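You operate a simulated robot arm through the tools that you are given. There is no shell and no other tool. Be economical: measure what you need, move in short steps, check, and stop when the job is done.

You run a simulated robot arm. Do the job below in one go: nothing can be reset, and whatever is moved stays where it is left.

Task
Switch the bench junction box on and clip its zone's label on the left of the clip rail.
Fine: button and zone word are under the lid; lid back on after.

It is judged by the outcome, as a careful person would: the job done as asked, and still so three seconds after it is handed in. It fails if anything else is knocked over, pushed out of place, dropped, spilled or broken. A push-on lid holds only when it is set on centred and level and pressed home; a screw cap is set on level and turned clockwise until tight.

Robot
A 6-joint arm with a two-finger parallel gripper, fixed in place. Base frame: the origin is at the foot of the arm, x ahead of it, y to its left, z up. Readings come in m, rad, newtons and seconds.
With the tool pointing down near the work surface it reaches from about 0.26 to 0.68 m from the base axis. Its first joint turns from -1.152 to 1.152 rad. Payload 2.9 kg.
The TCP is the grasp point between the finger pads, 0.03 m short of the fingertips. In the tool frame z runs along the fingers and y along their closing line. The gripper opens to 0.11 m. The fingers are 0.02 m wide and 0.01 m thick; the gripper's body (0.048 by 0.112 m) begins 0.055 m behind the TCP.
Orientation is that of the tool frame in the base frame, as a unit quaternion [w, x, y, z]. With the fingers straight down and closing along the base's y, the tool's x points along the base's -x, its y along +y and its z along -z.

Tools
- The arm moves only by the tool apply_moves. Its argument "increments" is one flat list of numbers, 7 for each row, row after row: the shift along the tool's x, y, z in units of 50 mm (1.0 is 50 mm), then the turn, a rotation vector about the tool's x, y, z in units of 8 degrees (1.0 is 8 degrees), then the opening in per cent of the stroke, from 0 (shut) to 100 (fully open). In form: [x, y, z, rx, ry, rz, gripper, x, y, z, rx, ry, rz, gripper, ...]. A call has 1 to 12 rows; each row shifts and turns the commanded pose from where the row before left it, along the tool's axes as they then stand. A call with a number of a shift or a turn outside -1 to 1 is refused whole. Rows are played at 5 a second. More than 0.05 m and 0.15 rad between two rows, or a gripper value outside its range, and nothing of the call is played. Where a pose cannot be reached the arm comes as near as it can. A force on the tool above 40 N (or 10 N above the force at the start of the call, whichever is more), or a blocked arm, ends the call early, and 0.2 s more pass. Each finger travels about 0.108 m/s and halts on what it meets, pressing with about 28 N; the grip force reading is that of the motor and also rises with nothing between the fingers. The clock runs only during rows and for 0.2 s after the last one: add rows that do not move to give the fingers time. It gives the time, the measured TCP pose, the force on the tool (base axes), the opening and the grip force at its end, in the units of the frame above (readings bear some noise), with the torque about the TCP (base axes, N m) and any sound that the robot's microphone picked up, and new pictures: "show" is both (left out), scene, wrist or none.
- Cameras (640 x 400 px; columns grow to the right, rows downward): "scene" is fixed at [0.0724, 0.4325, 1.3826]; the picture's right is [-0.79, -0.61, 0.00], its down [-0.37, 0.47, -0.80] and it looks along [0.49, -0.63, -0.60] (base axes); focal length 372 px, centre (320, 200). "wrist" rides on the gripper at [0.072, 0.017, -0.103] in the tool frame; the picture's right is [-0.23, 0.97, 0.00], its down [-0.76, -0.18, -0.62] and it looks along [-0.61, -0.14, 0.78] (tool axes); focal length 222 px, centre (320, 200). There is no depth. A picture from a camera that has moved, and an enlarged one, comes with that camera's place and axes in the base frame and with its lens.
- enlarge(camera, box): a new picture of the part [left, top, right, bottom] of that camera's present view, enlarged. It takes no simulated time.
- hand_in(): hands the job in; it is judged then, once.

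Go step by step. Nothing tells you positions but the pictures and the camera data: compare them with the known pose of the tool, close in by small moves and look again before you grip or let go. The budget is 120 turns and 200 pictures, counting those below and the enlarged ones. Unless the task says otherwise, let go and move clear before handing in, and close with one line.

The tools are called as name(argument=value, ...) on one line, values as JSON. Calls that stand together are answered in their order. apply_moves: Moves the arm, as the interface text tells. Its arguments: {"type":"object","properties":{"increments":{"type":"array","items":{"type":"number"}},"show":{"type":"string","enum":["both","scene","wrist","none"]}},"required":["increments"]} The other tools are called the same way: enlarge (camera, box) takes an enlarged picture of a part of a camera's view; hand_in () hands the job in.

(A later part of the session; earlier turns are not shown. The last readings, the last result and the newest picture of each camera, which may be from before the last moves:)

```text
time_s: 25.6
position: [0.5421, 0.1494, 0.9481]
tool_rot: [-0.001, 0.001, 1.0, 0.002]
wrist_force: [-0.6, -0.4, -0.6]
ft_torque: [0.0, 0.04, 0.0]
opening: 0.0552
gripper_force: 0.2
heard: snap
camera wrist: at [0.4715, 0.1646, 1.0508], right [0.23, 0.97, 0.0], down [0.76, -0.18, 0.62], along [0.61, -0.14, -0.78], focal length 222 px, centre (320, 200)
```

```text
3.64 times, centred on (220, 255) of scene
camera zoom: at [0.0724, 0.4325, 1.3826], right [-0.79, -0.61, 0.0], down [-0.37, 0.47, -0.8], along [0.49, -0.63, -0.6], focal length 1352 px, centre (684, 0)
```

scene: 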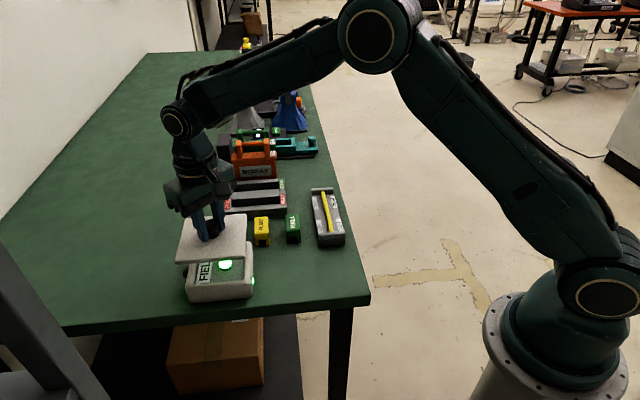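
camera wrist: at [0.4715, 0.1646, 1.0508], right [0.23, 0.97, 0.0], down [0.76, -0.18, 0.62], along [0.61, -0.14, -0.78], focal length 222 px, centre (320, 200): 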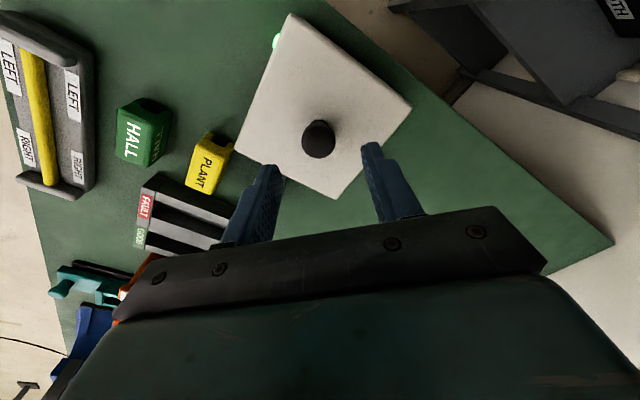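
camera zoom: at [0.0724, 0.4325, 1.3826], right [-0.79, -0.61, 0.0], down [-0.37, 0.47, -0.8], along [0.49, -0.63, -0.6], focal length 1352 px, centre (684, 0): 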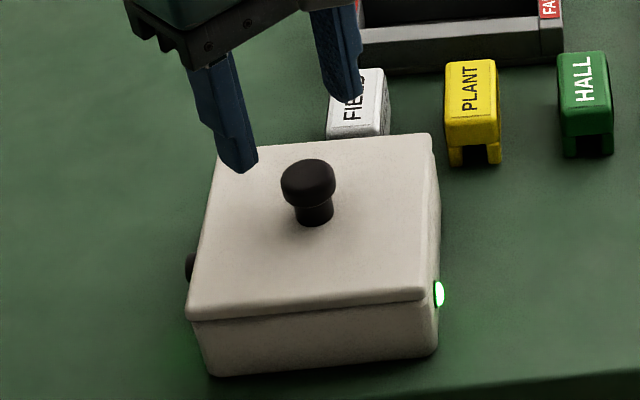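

A snap was heard and the lid matches its original look. To be sure it's home I press on the knob top with closed fingers.

apply_moves(increments=[-0.04, -0.04, 0, 0, 0, 0, 0, 0, 0, 0, 0, 0, 0, 0, 0, 0, 0, 0, 0, 0, 0, 0, 0, 0.3, 0, 0, 0, 0, 0, 0, 0.2, 0, 0, 0, 0, 0, 0, 0.08, 0, 0, 0, 0, 0, 0, 0.06, 0, 0, 0, 0, 0, 0, 0.06, 0, 0, 0, 0, 0, 0, 0.06, 0, 0, 0, 0, 0, 0, 0.04, 0, 0, 0, 0, 0, 0, 0.04, 0, 0, 0, 0, 0, 0, 0.04, 0, 0, 0, 0], show="none")

enlarge(camera="scene", box=[170, 200, 270, 310])

```text
time_s: 27.5
position: [0.5459, 0.1456, 0.915]
tool_rot: [0.0, 0.0, 1.0, 0.001]
wrist_force: [-3.9, -0.7, 5.9]
ft_torque: [-0.01, 0.16, 0.04]
opening: 0.0
gripper_force: 28.0
stopped in row 9: the force on the tool passed its limit at 45 N (the readings are from after the stop); the commanded pose is now the measured one
```

```text
3.64 times, centred on (220, 255) of scene
camera zoom: at [0.0722, 0.4324, 1.3826], right [-0.79, -0.61, 0.0], down [-0.37, 0.47, -0.8], along [0.49, -0.63, -0.6], focal length 1352 px, centre (684, 0)
```

zoom: 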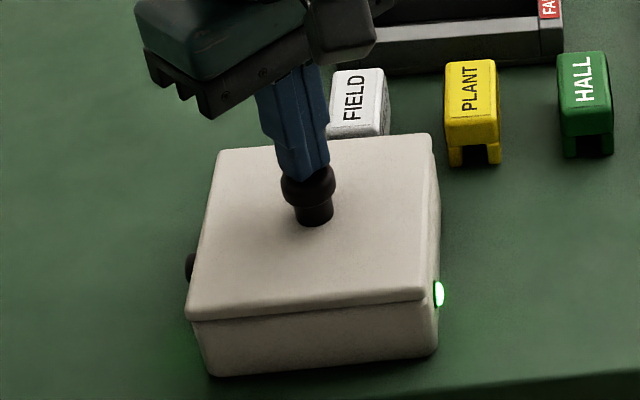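

It held 45 N with no further give. I rise and compare the lid seam closely.

apply_moves(increments=[0, 0, -0.5, 0, 0, 0, 0, 0, 0, -1, 0, 0, 0, 0, 0, 0, 0, 0, 0, 0, 50], show="wrist")

enlarge(camera="scene", box=[170, 200, 270, 310])

enlarge(camera="scene", box=[180, 260, 260, 305])

```text
time_s: 28.3
position: [0.5438, 0.1438, 0.9906]
tool_rot: [0.001, 0.001, 1.0, 0.002]
wrist_force: [0.2, 0.0, 0.0]
ft_torque: [-0.01, -0.01, -0.01]
opening: 0.0551
gripper_force: 0.1
camera wrist: at [0.4731, 0.1596, 1.0934], right [0.23, 0.97, 0.0], down [0.76, -0.18, 0.62], along [0.61, -0.14, -0.78], focal length 222 px, centre (320, 200)
```

wrist: 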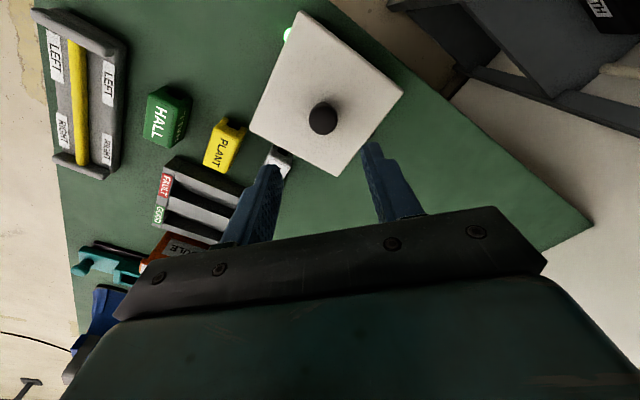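

```text
3.64 times, centred on (220, 255) of scene
camera zoom: at [0.0724, 0.4325, 1.3826], right [-0.79, -0.61, 0.0], down [-0.37, 0.47, -0.8], along [0.49, -0.63, -0.6], focal length 1352 px, centre (684, 0)
```

zoom: 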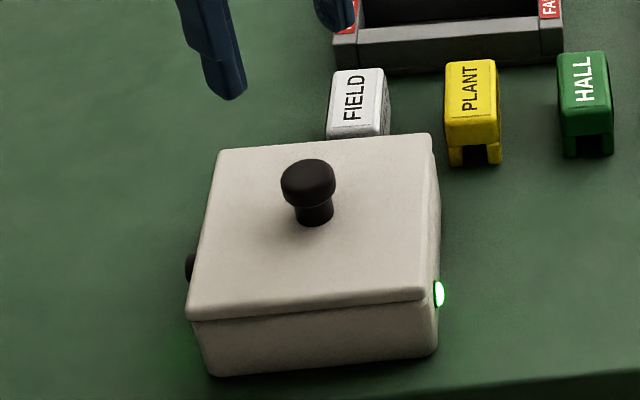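

```text
8.00 times, centred on (220, 282) of scene
camera zoom: at [0.0724, 0.4325, 1.3826], right [-0.79, -0.61, 0.0], down [-0.37, 0.47, -0.8], along [0.49, -0.63, -0.6], focal length 2975 px, centre (1120, -460)
```

zoom: 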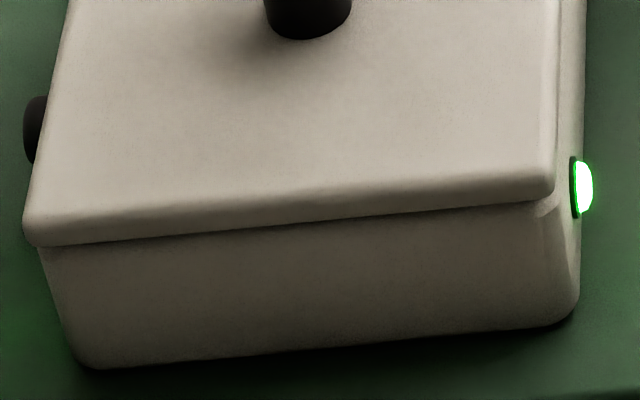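

The lid is seated just as originally, and the lamp is lit. Next, the white FIELD label at about (0.62, 0.057): I turn the gripper about 47° to match the bench axes and move over it.

apply_moves(increments=[0, 0, 0, 0, 0, 0.98, 60, 0, 0, 0, 0, 0, 0.98, 60, 0, 0, 0, 0, 0, 0.98, 60, 0, 0, 0, 0, 0, 0.98, 60, 0, 0, 0, 0, 0, 0.98, 60, 0, 0, 0, 0, 0, 0.98, 60, -0.6, 0, 0, 0, 0, 0, 60, -0.6, 0, 0, 0, 0, 0, 60, -0.6, 0, 0.2, 0, 0, 0, 60, -0.5, -0.06, 0.2, 0, 0, 0, 60, 0, 0, 0, 0, 0, 0, 60])

enlarge(camera="wrist", box=[180, 40, 460, 230])

enlarge(camera="scene", box=[200, 170, 360, 290])

```text
time_s: 30.7
position: [0.6217, 0.0575, 0.9705]
tool_rot: [0.0, 0.399, 0.917, 0.002]
wrist_force: [0.2, 1.0, -0.6]
ft_torque: [-0.01, 0.02, 0.02]
opening: 0.0659
gripper_force: 0.0
camera wrist: at [0.586, 0.1218, 1.0738], right [0.87, 0.5, 0.0], down [0.39, -0.68, 0.62], along [0.31, -0.54, -0.78], focal length 222 px, centre (320, 200)
```

scene: 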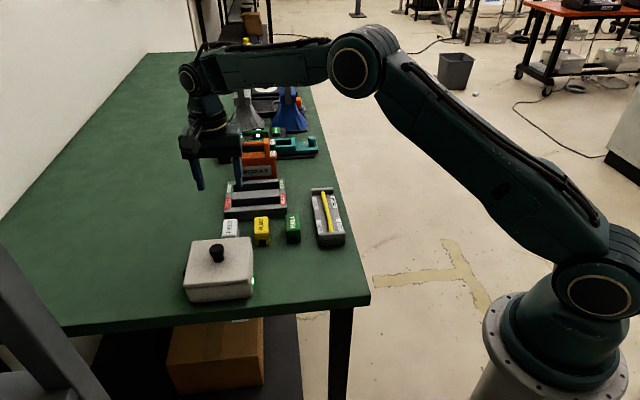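
wrist: 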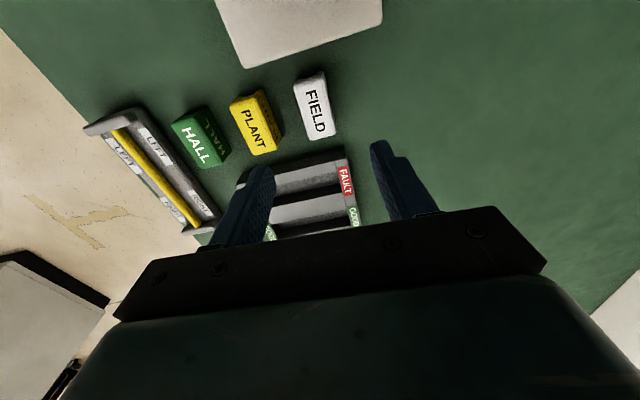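

```text
2.11 times, centred on (320, 135) of wrist
camera zoom: at [0.586, 0.1218, 1.0738], right [0.87, 0.5, 0.0], down [0.39, -0.68, 0.62], along [0.31, -0.54, -0.78], focal length 468 px, centre (320, 337)
```

zoom: 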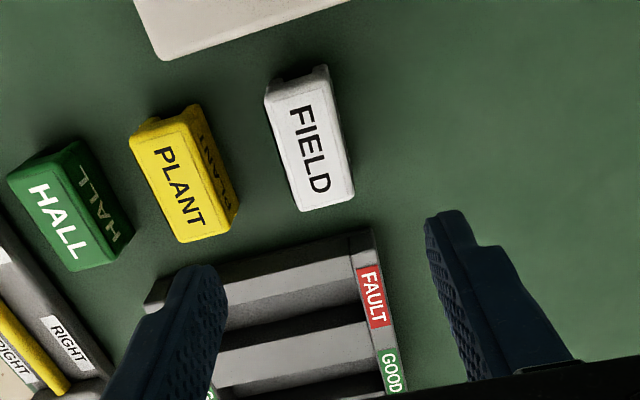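

```text
3.33 times, centred on (280, 230) of scene
camera zoom: at [0.0724, 0.4325, 1.3826], right [-0.79, -0.61, 0.0], down [-0.37, 0.47, -0.8], along [0.49, -0.63, -0.6], focal length 1240 px, centre (453, 100)
```

zoom: 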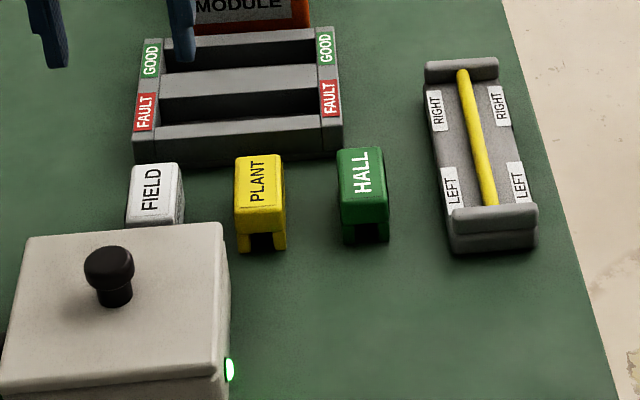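

The FIELD label is centred at about (0.620, 0.057), 31 mm wide and 57 mm long, parallel to the rail's bar (≈ -45.5°). I trim the yaw and descend partway.

apply_moves(increments=[0, 0, 0.5, 0, 0, -0.19, 60, 0, 0, 0.8, 0, 0, 0, 60, 0, 0, 0.7, 0, 0, 0, 60, 0, 0, 0, 0, 0, 0, 60])

enlarge(camera="wrist", box=[180, 60, 460, 250])

enlarge(camera="scene", box=[170, 180, 290, 270])

```text
time_s: 31.7
position: [0.6219, 0.0607, 0.8707]
tool_rot: [0.0, 0.387, 0.922, 0.002]
wrist_force: [-0.1, 0.4, -0.1]
ft_torque: [0.02, 0.0, -0.02]
opening: 0.066
gripper_force: 0.0
camera wrist: at [0.5848, 0.1227, 0.9727], right [0.85, 0.52, 0.0], down [0.41, -0.67, 0.62], along [0.32, -0.53, -0.78], focal length 222 px, centre (320, 200)
```

scene: 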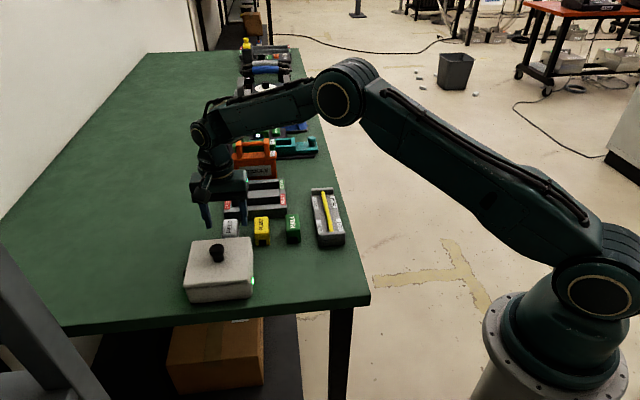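
wrist: 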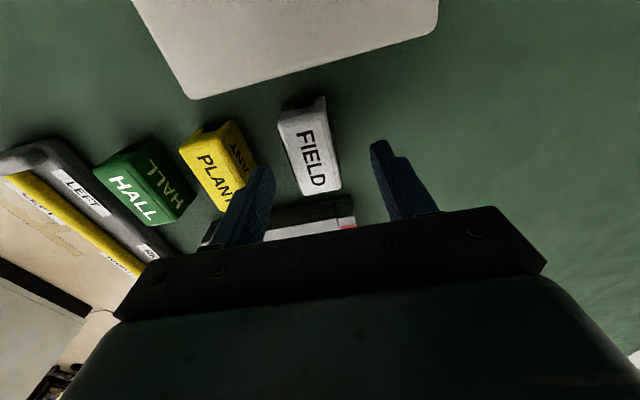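

```text
2.11 times, centred on (320, 155) of wrist
camera zoom: at [0.5848, 0.1227, 0.9727], right [0.85, 0.52, 0.0], down [0.41, -0.67, 0.62], along [0.32, -0.53, -0.78], focal length 468 px, centre (320, 295)
```

zoom: 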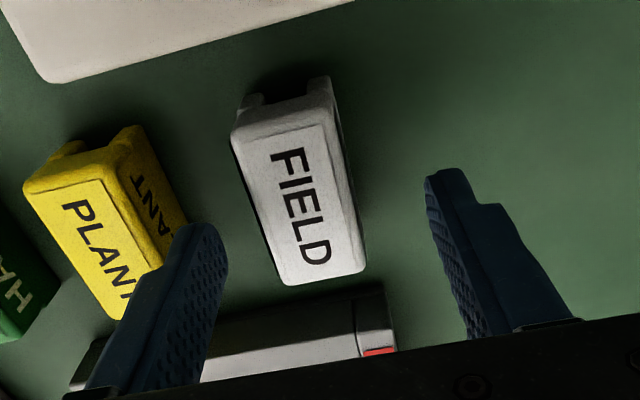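

```text
4.44 times, centred on (230, 225) of scene
camera zoom: at [0.0724, 0.4325, 1.3826], right [-0.79, -0.61, 0.0], down [-0.37, 0.47, -0.8], along [0.49, -0.63, -0.6], focal length 1653 px, centre (720, 89)
```

zoom: 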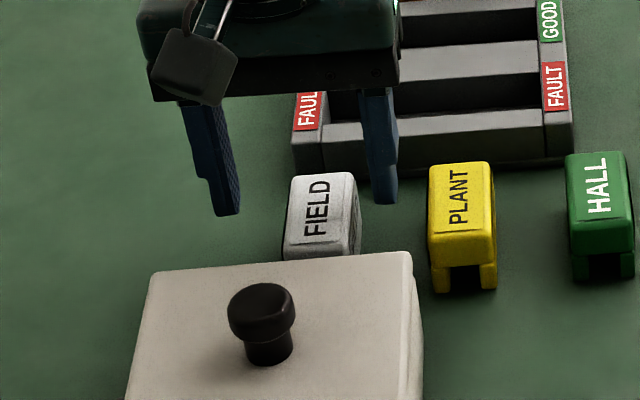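

The label is about 5 mm toward -u relative to the TCP. I shift, descend to z≈0.836 and grip.

apply_moves(increments=[0, -0.1, 0.3, 0, 0, 0, 60, 0, 0, 0.4, 0, 0, 0, 60, 0, 0, 0, 0, 0, 0, 60])

enlarge(camera="wrist", box=[180, 60, 460, 250])

enlarge(camera="scene", box=[170, 180, 290, 270])

```text
time_s: 32.5
position: [0.6195, 0.0553, 0.8348]
tool_rot: [0.0, 0.387, 0.922, 0.002]
wrist_force: [0.3, 0.0, 0.2]
ft_torque: [-0.01, -0.03, 0.03]
opening: 0.0663
gripper_force: 0.0
camera wrist: at [0.5815, 0.1184, 0.9378], right [0.85, 0.52, 0.0], down [0.4, -0.67, 0.62], along [0.32, -0.53, -0.78], focal length 222 px, centre (320, 200)
```

scene: 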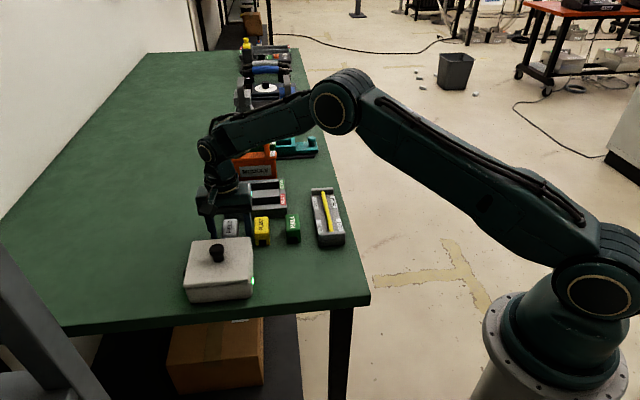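
wrist: 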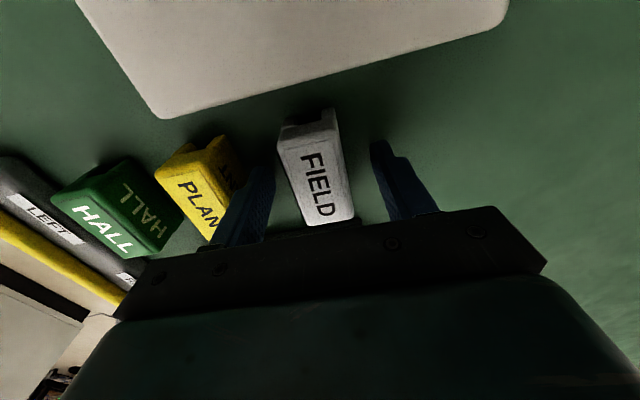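

```text
2.11 times, centred on (320, 155) of wrist
camera zoom: at [0.5815, 0.1184, 0.9378], right [0.85, 0.52, 0.0], down [0.4, -0.67, 0.62], along [0.32, -0.53, -0.78], focal length 468 px, centre (320, 295)
```

zoom: 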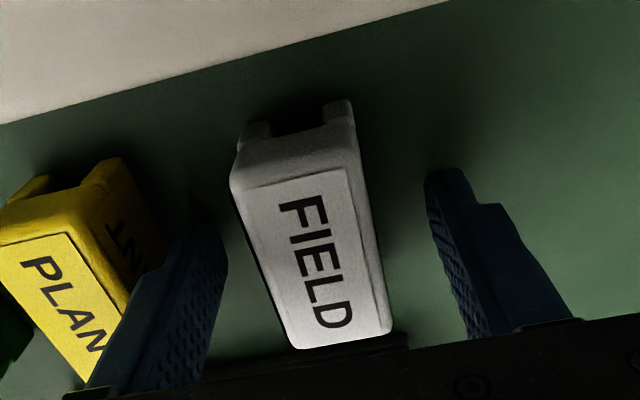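

```text
4.44 times, centred on (230, 225) of scene
camera zoom: at [0.0724, 0.4325, 1.3826], right [-0.79, -0.61, 0.0], down [-0.37, 0.47, -0.8], along [0.49, -0.63, -0.6], focal length 1653 px, centre (720, 89)
```

zoom: 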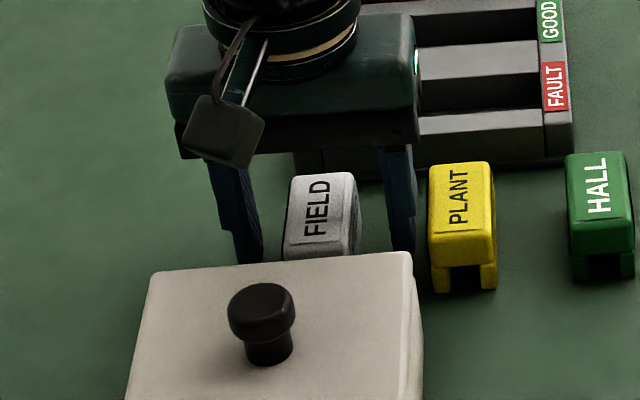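

Centred well. I shift 3 mm along the label, close the fingers, and check.

apply_moves(increments=[0.05, -0.02, 0, 0, 0, 0, 60, 0, 0, 0, 0, 0, 0, 20, 0, 0, 0, 0, 0, 0, 10, 0, 0, 0, 0, 0, 0, 10], show="wrist")

```text
time_s: 33.5
position: [0.6147, 0.0562, 0.8355]
tool_rot: [0.001, 0.387, 0.922, 0.002]
wrist_force: [0.2, 0.6, 0.0]
ft_torque: [0.05, 0.0, 0.0]
opening: 0.0312
gripper_force: 27.7
camera wrist: at [0.5788, 0.1193, 0.938], right [0.85, 0.52, 0.0], down [0.41, -0.67, 0.62], along [0.32, -0.53, -0.78], focal length 222 px, centre (320, 200)
```

wrist: 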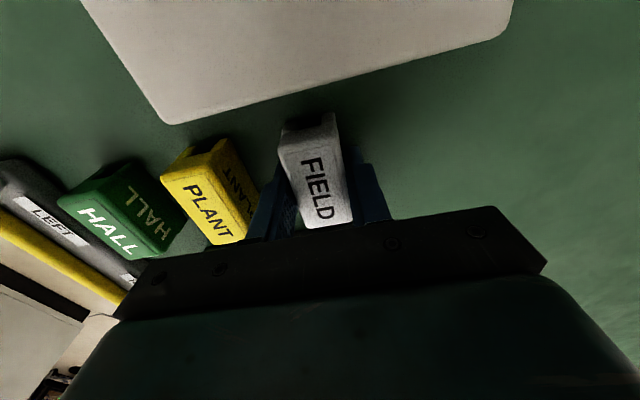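

The label is gripped (31 mm). I lift it 10 cm and carry it over the LEFT side of the rail.

apply_moves(increments=[0, 0, -0.4, 0, 0, 0, 10, 0, 0, -0.8, 0, 0, 0, 10, 0, 0, -0.8, 0, 0, 0, 10, -0.03, -0.74, 0, 0, 0, 0, 10, -0.03, -0.74, 0, 0, 0, 0, 10, -0.03, -0.74, 0, 0, 0, 0, 10, -0.03, -0.74, 0, 0, 0, 0, 10, -0.03, -0.74, 0, 0, 0, 0, 10, -0.03, -0.74, 0, 0, 0, 0, 10, 0, 0, 0, 0, 0, 0, 10])

enlarge(camera="scene", box=[250, 150, 370, 260])

enlarge(camera="wrist", box=[180, 60, 460, 250])

```text
time_s: 35.7
position: [0.4627, -0.103, 0.9342]
tool_rot: [0.001, 0.387, 0.922, 0.002]
wrist_force: [0.1, 0.0, 0.0]
ft_torque: [0.03, -0.02, 0.01]
opening: 0.0311
gripper_force: 27.7
camera wrist: at [0.4249, -0.0413, 1.0386], right [0.85, 0.52, 0.0], down [0.4, -0.67, 0.62], along [0.32, -0.53, -0.78], focal length 222 px, centre (320, 200)
```

scene: 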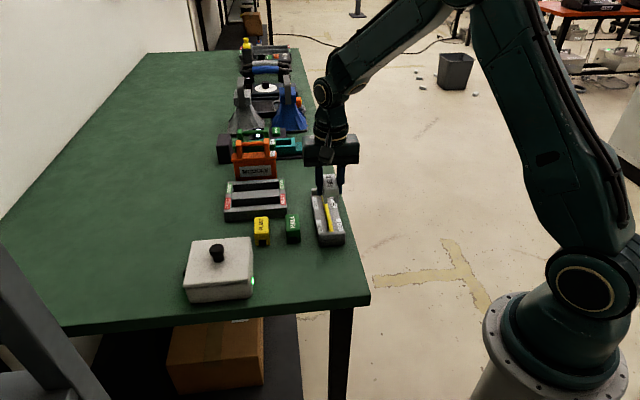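
wrist: 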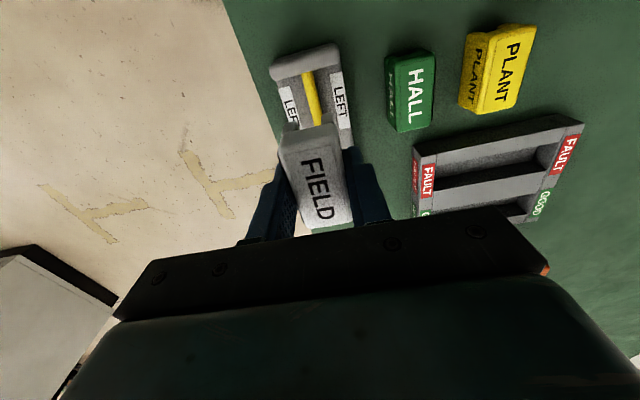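

```text
3.64 times, centred on (310, 205) of scene
camera zoom: at [0.0724, 0.4325, 1.3826], right [-0.79, -0.61, 0.0], down [-0.37, 0.47, -0.8], along [0.49, -0.63, -0.6], focal length 1352 px, centre (356, 182)
```

zoom: 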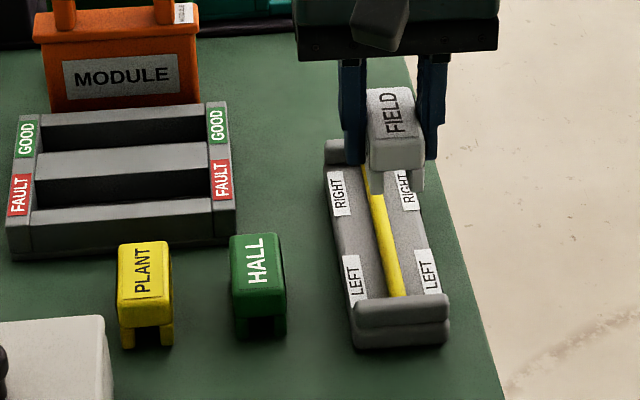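

```text
2.11 times, centred on (320, 155) of wrist
camera zoom: at [0.4249, -0.0413, 1.0386], right [0.85, 0.52, 0.0], down [0.4, -0.67, 0.62], along [0.32, -0.53, -0.78], focal length 468 px, centre (320, 295)
```

zoom: 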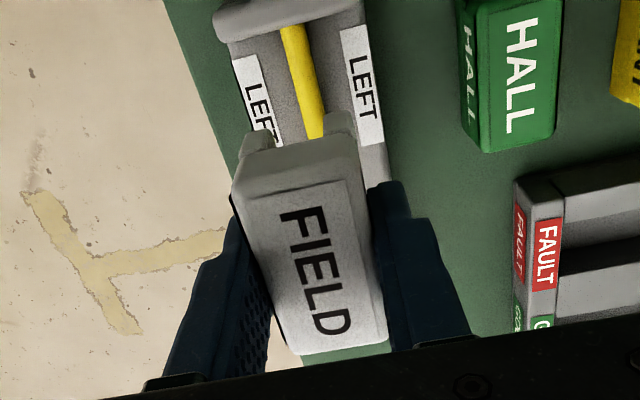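

The label is lined up with the bar within about 2 mm. I shift -2 mm laterally and lower to just above the bar for a check.

apply_moves(increments=[0, -0.04, 0.4, 0, 0, 0, 10, 0, 0, 0.5, 0, 0, 0, 10, 0, 0, 0, 0, 0, 0, 10], show="none")

enlarge(camera="scene", box=[295, 165, 365, 255])

enlarge(camera="wrist", box=[220, 40, 420, 240])

```text
time_s: 36.5
position: [0.462, -0.1053, 0.8897]
tool_rot: [0.0, 0.387, 0.922, 0.002]
wrist_force: [-0.4, -0.1, 0.3]
ft_torque: [0.01, -0.01, 0.0]
opening: 0.0311
gripper_force: 27.8
```

```text
4.44 times, centred on (330, 210) of scene
camera zoom: at [0.0724, 0.4325, 1.3826], right [-0.79, -0.61, 0.0], down [-0.37, 0.47, -0.8], along [0.49, -0.63, -0.6], focal length 1653 px, centre (276, 156)
```

zoom: 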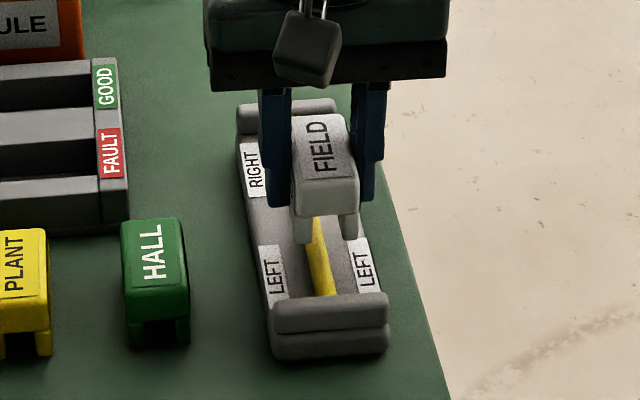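

```text
2.00 times, centred on (320, 140) of wrist
camera zoom: at [0.4244, -0.0436, 0.9924], right [0.85, 0.52, 0.0], down [0.4, -0.67, 0.62], along [0.32, -0.53, -0.78], focal length 444 px, centre (320, 320)
```

zoom: 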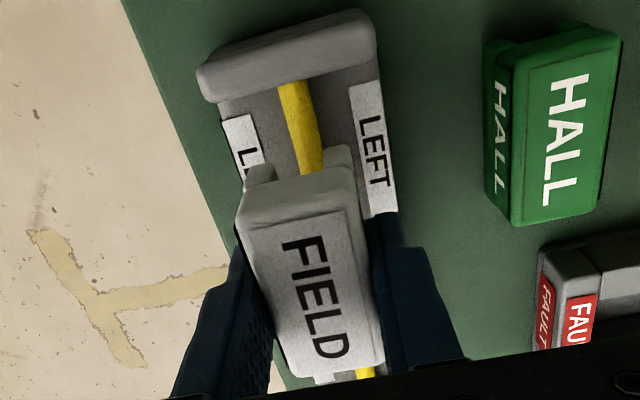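

Both views show the slot aligned with the bar. I descend, then press in small steps.

apply_moves(increments=[0, 0, 0.2, 0, 0, 0, 10, 0, 0, 0.2, 0, 0, 0, 10, 0, 0, 0.06, 0, 0, 0, 10, 0, 0, 0.06, 0, 0, 0, 10, 0, 0, 0, 0, 0, 0, 10], show="none")

enlarge(camera="scene", box=[295, 165, 365, 255])

enlarge(camera="wrist", box=[220, 40, 420, 240])

```text
time_s: 37.7
position: [0.4622, -0.1063, 0.8625]
tool_rot: [0.0, 0.387, 0.922, 0.002]
wrist_force: [0.9, -0.2, 0.0]
ft_torque: [-0.03, -0.03, -0.04]
opening: 0.0313
gripper_force: 27.9
```

```text
4.44 times, centred on (330, 210) of scene
camera zoom: at [0.0724, 0.4325, 1.3826], right [-0.79, -0.61, 0.0], down [-0.37, 0.47, -0.8], along [0.49, -0.63, -0.6], focal length 1653 px, centre (276, 156)
```

zoom: 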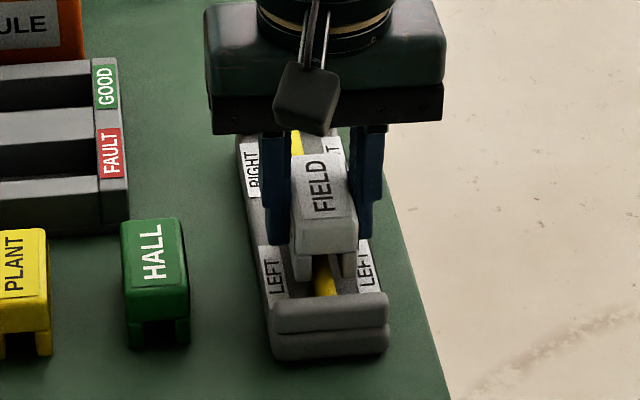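

```text
2.00 times, centred on (320, 140) of wrist
camera zoom: at [0.425, -0.0445, 0.9666], right [0.85, 0.52, 0.0], down [0.4, -0.67, 0.62], along [0.32, -0.53, -0.78], focal length 444 px, centre (320, 320)
```

zoom: 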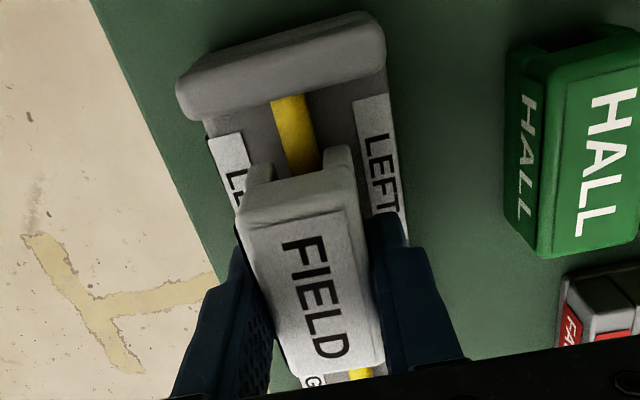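

The slot is straddling the bar with no contact force yet. I continue pressing down gently.

apply_moves(increments=[0, 0, 0.06, 0, 0, 0, 10, 0, 0, 0.06, 0, 0, 0, 10, 0, 0, 0.06, 0, 0, 0, 10, 0, 0, 0.06, 0, 0, 0, 10, 0, 0, 0.06, 0, 0, 0, 10, 0, 0, 0.06, 0, 0, 0, 10], show="none")

enlarge(camera="scene", box=[295, 165, 365, 255])

enlarge(camera="wrist", box=[220, 40, 420, 240])

```text
time_s: 39.1
position: [0.4643, -0.1067, 0.8498]
tool_rot: [0.004, 0.389, 0.921, 0.003]
wrist_force: [-0.5, -0.3, 6.7]
ft_torque: [-0.06, 0.07, -0.03]
opening: 0.0314
gripper_force: 28.0
stopped in row 6: the force on the tool passed its limit at 46 N (the readings are from after the stop); the commanded pose is now the measured one
```

```text
4.44 times, centred on (330, 210) of scene
camera zoom: at [0.0723, 0.4325, 1.3826], right [-0.79, -0.61, 0.0], down [-0.37, 0.47, -0.8], along [0.49, -0.63, -0.6], focal length 1653 px, centre (276, 156)
```

zoom: 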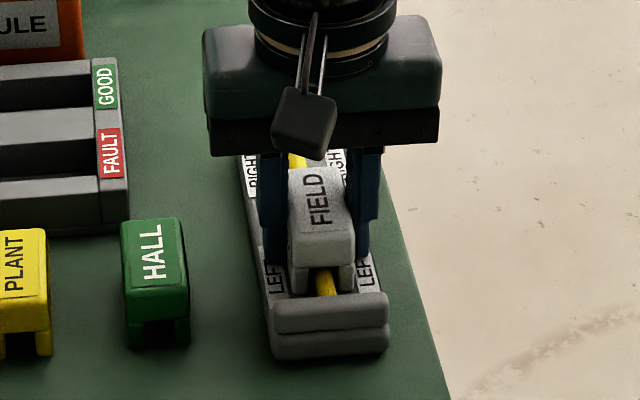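

```text
2.00 times, centred on (320, 140) of wrist
camera zoom: at [0.4261, -0.0441, 0.9532], right [0.86, 0.52, 0.01], down [0.4, -0.67, 0.62], along [0.33, -0.53, -0.78], focal length 444 px, centre (320, 320)
```

zoom: 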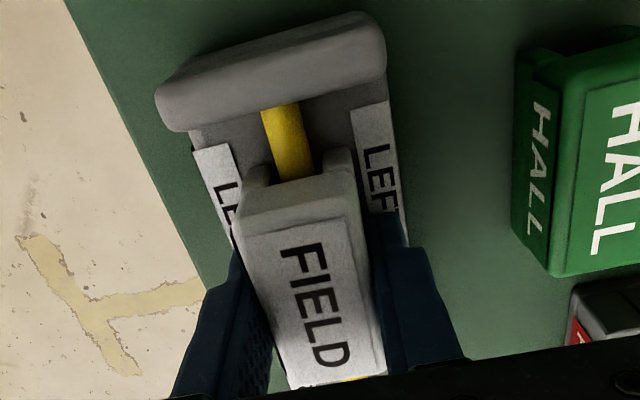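

It met firm resistance at TCP z=0.850. I release gently and check the label's seating.

apply_moves(increments=[0, 0, 0, 0, 0, 0, 32, 0, 0, 0, 0, 0, 0, 42, 0, 0, 0, 0, 0, 0, 42, 0, 0, -0.5, 0, 0, 0, 42, 0, 0, -0.7, 0, 0, 0, 42, 0, 0, 0, 0, 0, 0, 42], show="none")

enlarge(camera="scene", box=[295, 165, 365, 255])

enlarge(camera="wrist", box=[220, 40, 420, 240])

```text
time_s: 40.5
position: [0.4626, -0.1061, 0.9108]
tool_rot: [0.001, 0.388, 0.922, 0.002]
wrist_force: [-0.2, 0.4, -1.0]
ft_torque: [0.01, 0.0, -0.03]
opening: 0.046
gripper_force: 0.0
```

```text
4.44 times, centred on (330, 210) of scene
camera zoom: at [0.0724, 0.4325, 1.3826], right [-0.79, -0.61, 0.0], down [-0.37, 0.47, -0.8], along [0.49, -0.63, -0.6], focal length 1653 px, centre (276, 156)
```

zoom: 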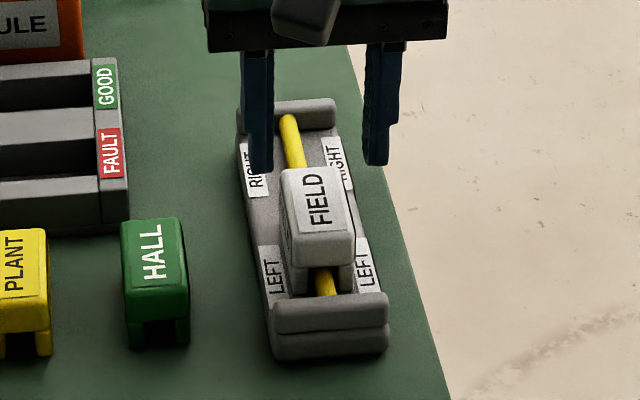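

```text
2.00 times, centred on (320, 140) of wrist
camera zoom: at [0.4253, -0.0434, 1.0135], right [0.86, 0.52, 0.01], down [0.4, -0.67, 0.62], along [0.33, -0.53, -0.78], focal length 444 px, centre (320, 320)
```

zoom: 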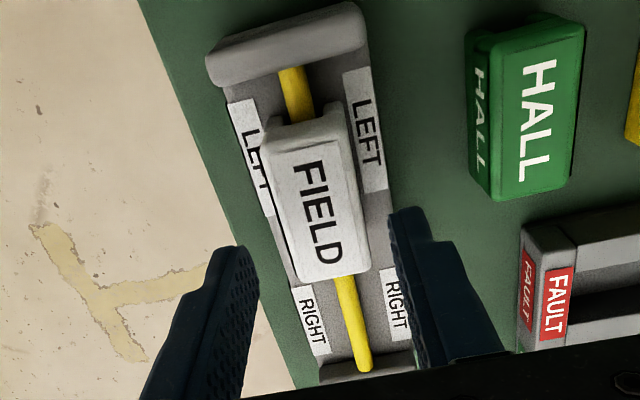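

The label straddles the bar at LEFT. I zoom in further to judge whether it's fully clipped.

enlarge(camera="scene", box=[318, 195, 348, 245])

enlarge(camera="wrist", box=[260, 40, 370, 160])

```text
8.00 times, centred on (333, 220) of scene
camera zoom: at [0.0724, 0.4325, 1.3826], right [-0.79, -0.61, 0.0], down [-0.37, 0.47, -0.8], along [0.49, -0.63, -0.6], focal length 2975 px, centre (216, 40)
```

zoom: 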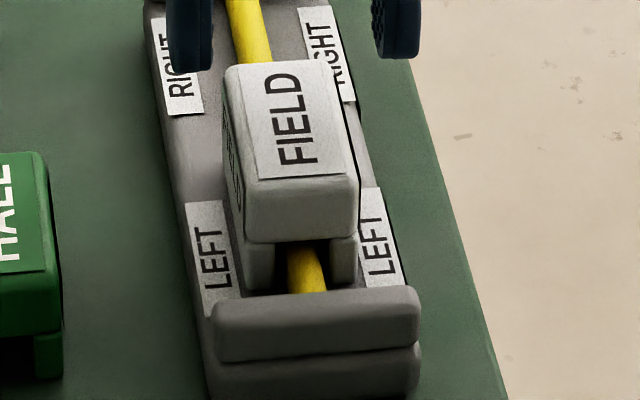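

```text
3.33 times, centred on (315, 100) of wrist
camera zoom: at [0.4253, -0.0434, 1.0135], right [0.86, 0.52, 0.01], down [0.4, -0.67, 0.62], along [0.33, -0.53, -0.78], focal length 740 px, centre (337, 533)
```

zoom: 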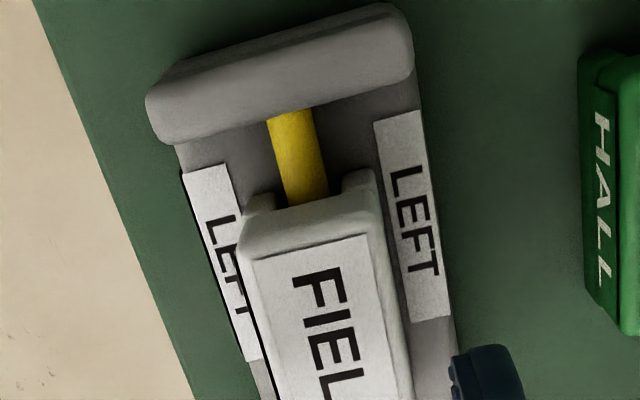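

The label is on the bar but sits about 1 cm towards the middle compared with the LEFT marks. I'll regrip it and slide it about 8 mm towards the left end, then press it home.

apply_moves(increments=[0, 0, 0.5, 0, 0, 0, 45, 0, 0, 0.4, 0, 0, 0, 45, 0, 0, 0.28, 0, 0, 0, 45, 0, 0, 0, 0, 0, 0, 15, 0, 0, 0, 0, 0, 0, 10, 0.06, 0, 0, 0, 0, 0, 10, 0.06, 0, 0, 0, 0, 0, 10, 0.05, 0, 0, 0, 0, 0, 10, 0, 0, 0, 0, 0, 0, 10], show="none")

enlarge(camera="scene", box=[295, 165, 365, 255])

enlarge(camera="wrist", box=[220, 40, 420, 240])

```text
time_s: 42.5
position: [0.4575, -0.0998, 0.8506]
tool_rot: [0.002, 0.388, 0.922, 0.002]
wrist_force: [-0.3, -0.2, -0.7]
ft_torque: [-0.04, 0.0, 0.01]
opening: 0.0312
gripper_force: 28.0
```

```text
4.44 times, centred on (330, 210) of scene
camera zoom: at [0.0724, 0.4325, 1.3826], right [-0.79, -0.61, 0.0], down [-0.37, 0.47, -0.8], along [0.49, -0.63, -0.6], focal length 1653 px, centre (276, 156)
```

zoom: 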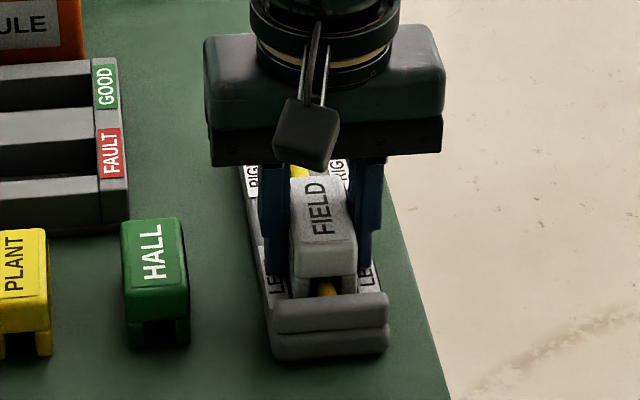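

```text
2.00 times, centred on (320, 140) of wrist
camera zoom: at [0.4197, -0.0372, 0.954], right [0.85, 0.52, 0.01], down [0.4, -0.67, 0.62], along [0.33, -0.53, -0.78], focal length 444 px, centre (320, 320)
```

zoom: 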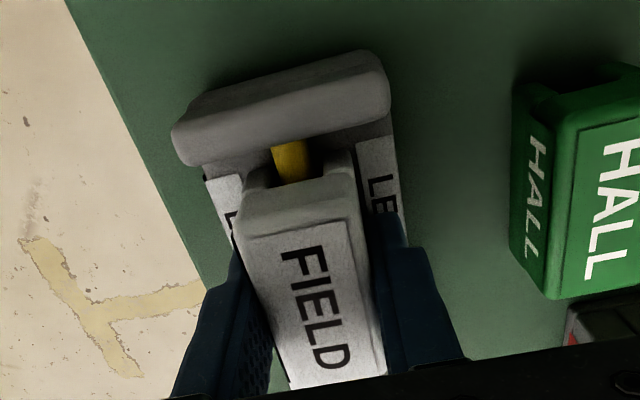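

The label slid nicely and the rail did not move. I press down again, then release.

apply_moves(increments=[0, 0, 0.05, 0, 0, 0, 10, 0, 0, 0.05, 0, 0, 0, 10, 0, 0, 0.05, 0, 0, 0, 10, 0, 0, 0.04, 0, 0, 0, 10, 0, 0, 0.04, 0, 0, 0, 10], show="none")

apply_moves(increments=[0, 0, 0, 0, 0, 0, 32, 0, 0, 0, 0, 0, 0, 42, 0, 0, 0, 0, 0, 0, 42, 0, 0, -0.5, 0, 0, 0, 42, 0, 0, -0.7, 0, 0, 0, 42, 0, 0, 0, 0, 0, 0, 0, 0, 0, 0, 0, 0, 0, 0], show="none")

enlarge(camera="scene", box=[318, 195, 348, 245])

enlarge(camera="wrist", box=[220, 40, 420, 240])

```text
time_s: 43.1
position: [0.4575, -0.101, 0.8502]
tool_rot: [0.002, 0.388, 0.922, 0.002]
wrist_force: [-5.1, 0.8, 6.7]
ft_torque: [-0.04, 0.24, -0.07]
opening: 0.0314
gripper_force: 27.9
stopped in row 3: the force on the tool passed its limit at 46 N (the readings are from after the stop); the commanded pose is now the measured one
```

```text
time_s: 44.7
position: [0.459, -0.0998, 0.9075]
tool_rot: [0.003, 0.387, 0.922, 0.002]
wrist_force: [-0.2, 0.0, -0.7]
ft_torque: [0.01, 0.0, 0.0]
opening: 0.0003
gripper_force: 27.8
```

```text
8.00 times, centred on (333, 220) of scene
camera zoom: at [0.0724, 0.4325, 1.3826], right [-0.79, -0.61, 0.0], down [-0.37, 0.47, -0.8], along [0.49, -0.63, -0.6], focal length 2975 px, centre (216, 40)
```

zoom: 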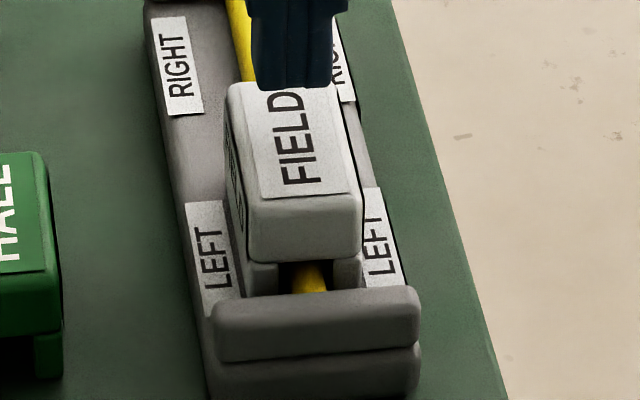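

```text
2.00 times, centred on (320, 140) of wrist
camera zoom: at [0.4207, -0.037, 1.0112], right [0.85, 0.52, 0.01], down [0.4, -0.67, 0.62], along [0.33, -0.53, -0.78], focal length 444 px, centre (320, 320)
```

zoom: 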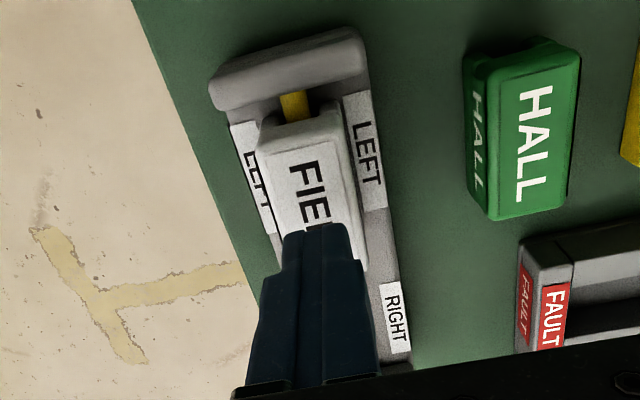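

Now I press on the label's top with closed fingers for a firm seating check.

apply_moves(increments=[-0.05, 0, 0.3, 0, 0, 0, 0, 0, 0, 0.2, 0, 0, 0, 0, 0, 0, 0.06, 0, 0, 0, 0, 0, 0, 0.06, 0, 0, 0, 0, 0, 0, 0.05, 0, 0, 0, 0, 0, 0, 0.05, 0, 0, 0, 0, 0, 0, 0.04, 0, 0, 0, 0, 0, 0, 0.04, 0, 0, 0, 0, 0, 0, 0.04, 0, 0, 0, 0], show="none")

apply_moves(increments=[0, 0, -0.5, 0, 0, 0, 0, 0, 0, -0.9, 0, 0, 0, 0, 0, 0, -0.9, 0, 0, 0, 0, 0.9, 0, -0.3, 0, 0, 0, 0, 0, 0, 0, 0, 0, 0, 0])

enlarge(camera="scene", box=[170, 170, 370, 310])

enlarge(camera="scene", box=[318, 195, 348, 245])

```text
time_s: 45.4
position: [0.4605, -0.1027, 0.8876]
tool_rot: [0.005, 0.387, 0.922, 0.003]
wrist_force: [-2.4, 1.5, 6.7]
ft_torque: [0.03, 0.06, 0.02]
opening: 0.0001
gripper_force: 28.3
stopped in row 3: the force on the tool passed its limit at 46 N (the readings are from after the stop); the commanded pose is now the measured one
```

```text
time_s: 46.6
position: [0.4279, -0.0703, 1.0163]
tool_rot: [0.004, 0.388, 0.922, 0.003]
wrist_force: [-0.5, 0.8, 0.1]
ft_torque: [0.02, -0.01, 0.0]
opening: 0.0003
gripper_force: 27.8
camera wrist: at [0.3892, -0.0068, 1.1194], right [0.85, 0.52, 0.01], down [0.4, -0.67, 0.63], along [0.33, -0.53, -0.78], focal length 222 px, centre (320, 200)
```

scene: 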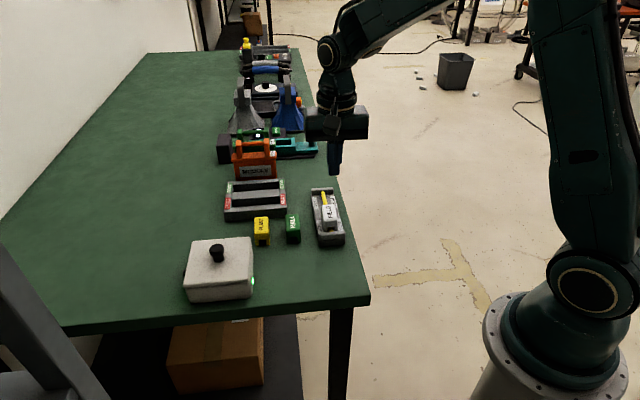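
wrist: 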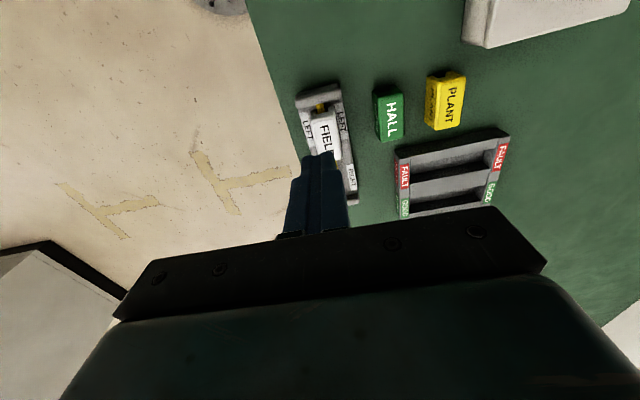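

```text
2.86 times, centred on (270, 240) of scene
camera zoom: at [0.0724, 0.4325, 1.3826], right [-0.79, -0.61, 0.0], down [-0.37, 0.47, -0.8], along [0.49, -0.63, -0.6], focal length 1062 px, centre (463, 86)
```

zoom: 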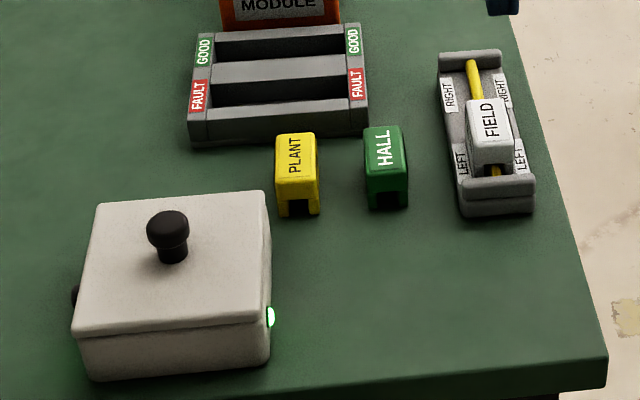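

```text
8.00 times, centred on (333, 220) of scene
camera zoom: at [0.0724, 0.4325, 1.3826], right [-0.79, -0.61, 0.0], down [-0.37, 0.47, -0.8], along [0.49, -0.63, -0.6], focal length 2975 px, centre (216, 40)
```

zoom: 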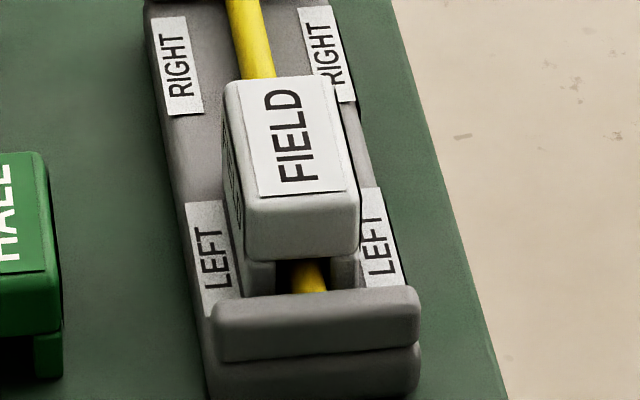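

The label sits on the bar at LEFT, the lid is on and the lamp is green. To confirm the label is fully down, I take a lower-angle look with the wrist camera.

apply_moves(increments=[0.73, 0, 0, 0, 0, 0, 0, 0.73, 0, 0, 0, 0, 0, 0, 0.73, 0, 0, 0, 0, 0, 0, 0, 0, 0, 0, -0.94, 0, 0, 0, 0, 0, 0, -0.94, 0, 0, 0, 0, 0, 0, -0.94, 0, 0, 0, 0, 0, 0, -0.94, 0, 0, 0.3, 0, 0.52, 0, 0, 0, 0, 0.3, 0, 0.52, 0, 0, 0, 0, 0.3, 0, 0.52, 0, 0, 0, 0, 0.2, 0, 0.35, 0, 0, 0, 0, 0, 0, 0, 0, 0, 0, 0])

enlarge(camera="wrist", box=[240, 60, 400, 200])

```text
time_s: 49.2
position: [0.3516, 0.0075, 0.9057]
tool_rot: [0.244, 0.375, 0.889, -0.098]
wrist_force: [0.4, -0.3, 0.8]
ft_torque: [-0.04, 0.03, 0.04]
opening: 0.0
gripper_force: 28.2
camera wrist: at [0.285, 0.1008, 0.9583], right [0.83, 0.54, 0.12], down [0.11, -0.37, 0.92], along [0.54, -0.75, -0.37], focal length 222 px, centre (320, 200)
```

scene: 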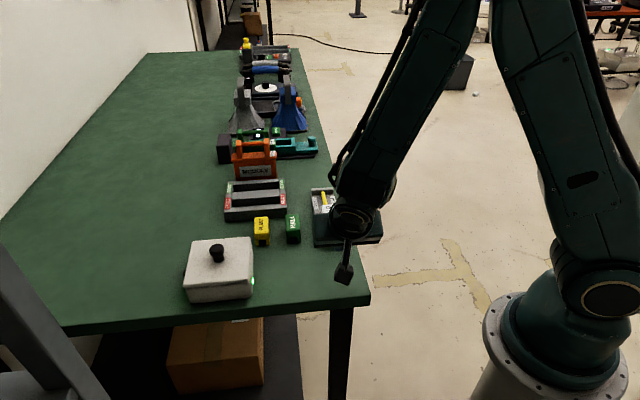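
wrist: 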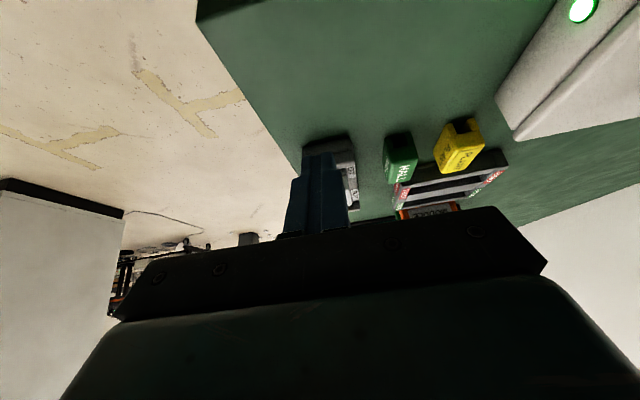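

```text
2.86 times, centred on (320, 130) of wrist
camera zoom: at [0.285, 0.1008, 0.9583], right [0.83, 0.54, 0.12], down [0.11, -0.37, 0.92], along [0.54, -0.75, -0.37], focal length 635 px, centre (320, 400)
```

zoom: 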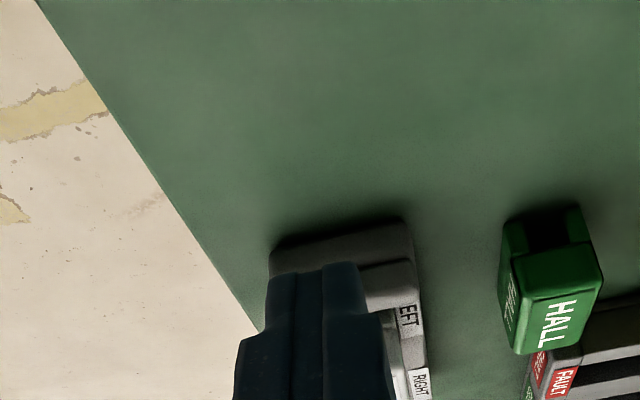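

The closed fingers block the view; I open them to see between.

apply_moves(increments=[0, 0, 0, 0, 0, 0, 80, 0, 0, 0, 0, 0, 0, 80, 0, 0, 0, 0, 0, 0, 80], show="none")

enlarge(camera="wrist", box=[285, 120, 385, 220])

```text
time_s: 50.0
position: [0.3526, 0.0074, 0.906]
tool_rot: [0.244, 0.375, 0.889, -0.098]
wrist_force: [-0.1, 0.3, 0.9]
ft_torque: [0.0, 0.0, 0.03]
opening: 0.0877
gripper_force: 0.1
```

```text
4.00 times, centred on (335, 170) of wrist
camera zoom: at [0.2851, 0.1009, 0.9586], right [0.83, 0.54, 0.12], down [0.11, -0.37, 0.92], along [0.55, -0.75, -0.37], focal length 888 px, centre (260, 320)
```

zoom: 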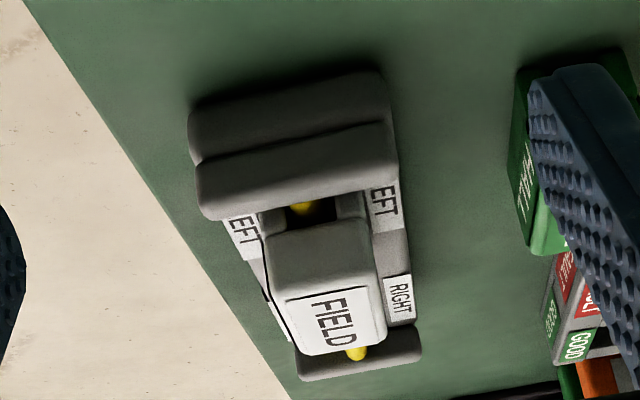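

The label looks level on the bar with the bar in its slot. To be sure its legs are fully down, I'll take a side view from the bench's edge side.

apply_moves(increments=[-0.5, 0, -0.86, 0, 0, 0, 40, -0.5, 0, -0.86, 0, 0, 0, 40, 0, 0, 0, 0, 0.94, 0, 40, 0, 0, 0, 0, 0.94, 0, 40, 0, 0, 0, 0, 0.94, 0, 40, 0, 0, 0, 0, 0.94, 0, 40, 0.524, -0.608, 0, 0, 0, 0, 40], show="none")

```text
time_s: 51.6
position: [0.3118, 0.0042, 1.0071]
tool_rot: [0.005, 0.386, 0.922, 0.003]
wrist_force: [0.0, -0.2, -0.3]
ft_torque: [-0.02, -0.05, -0.01]
opening: 0.0442
gripper_force: 0.1
```

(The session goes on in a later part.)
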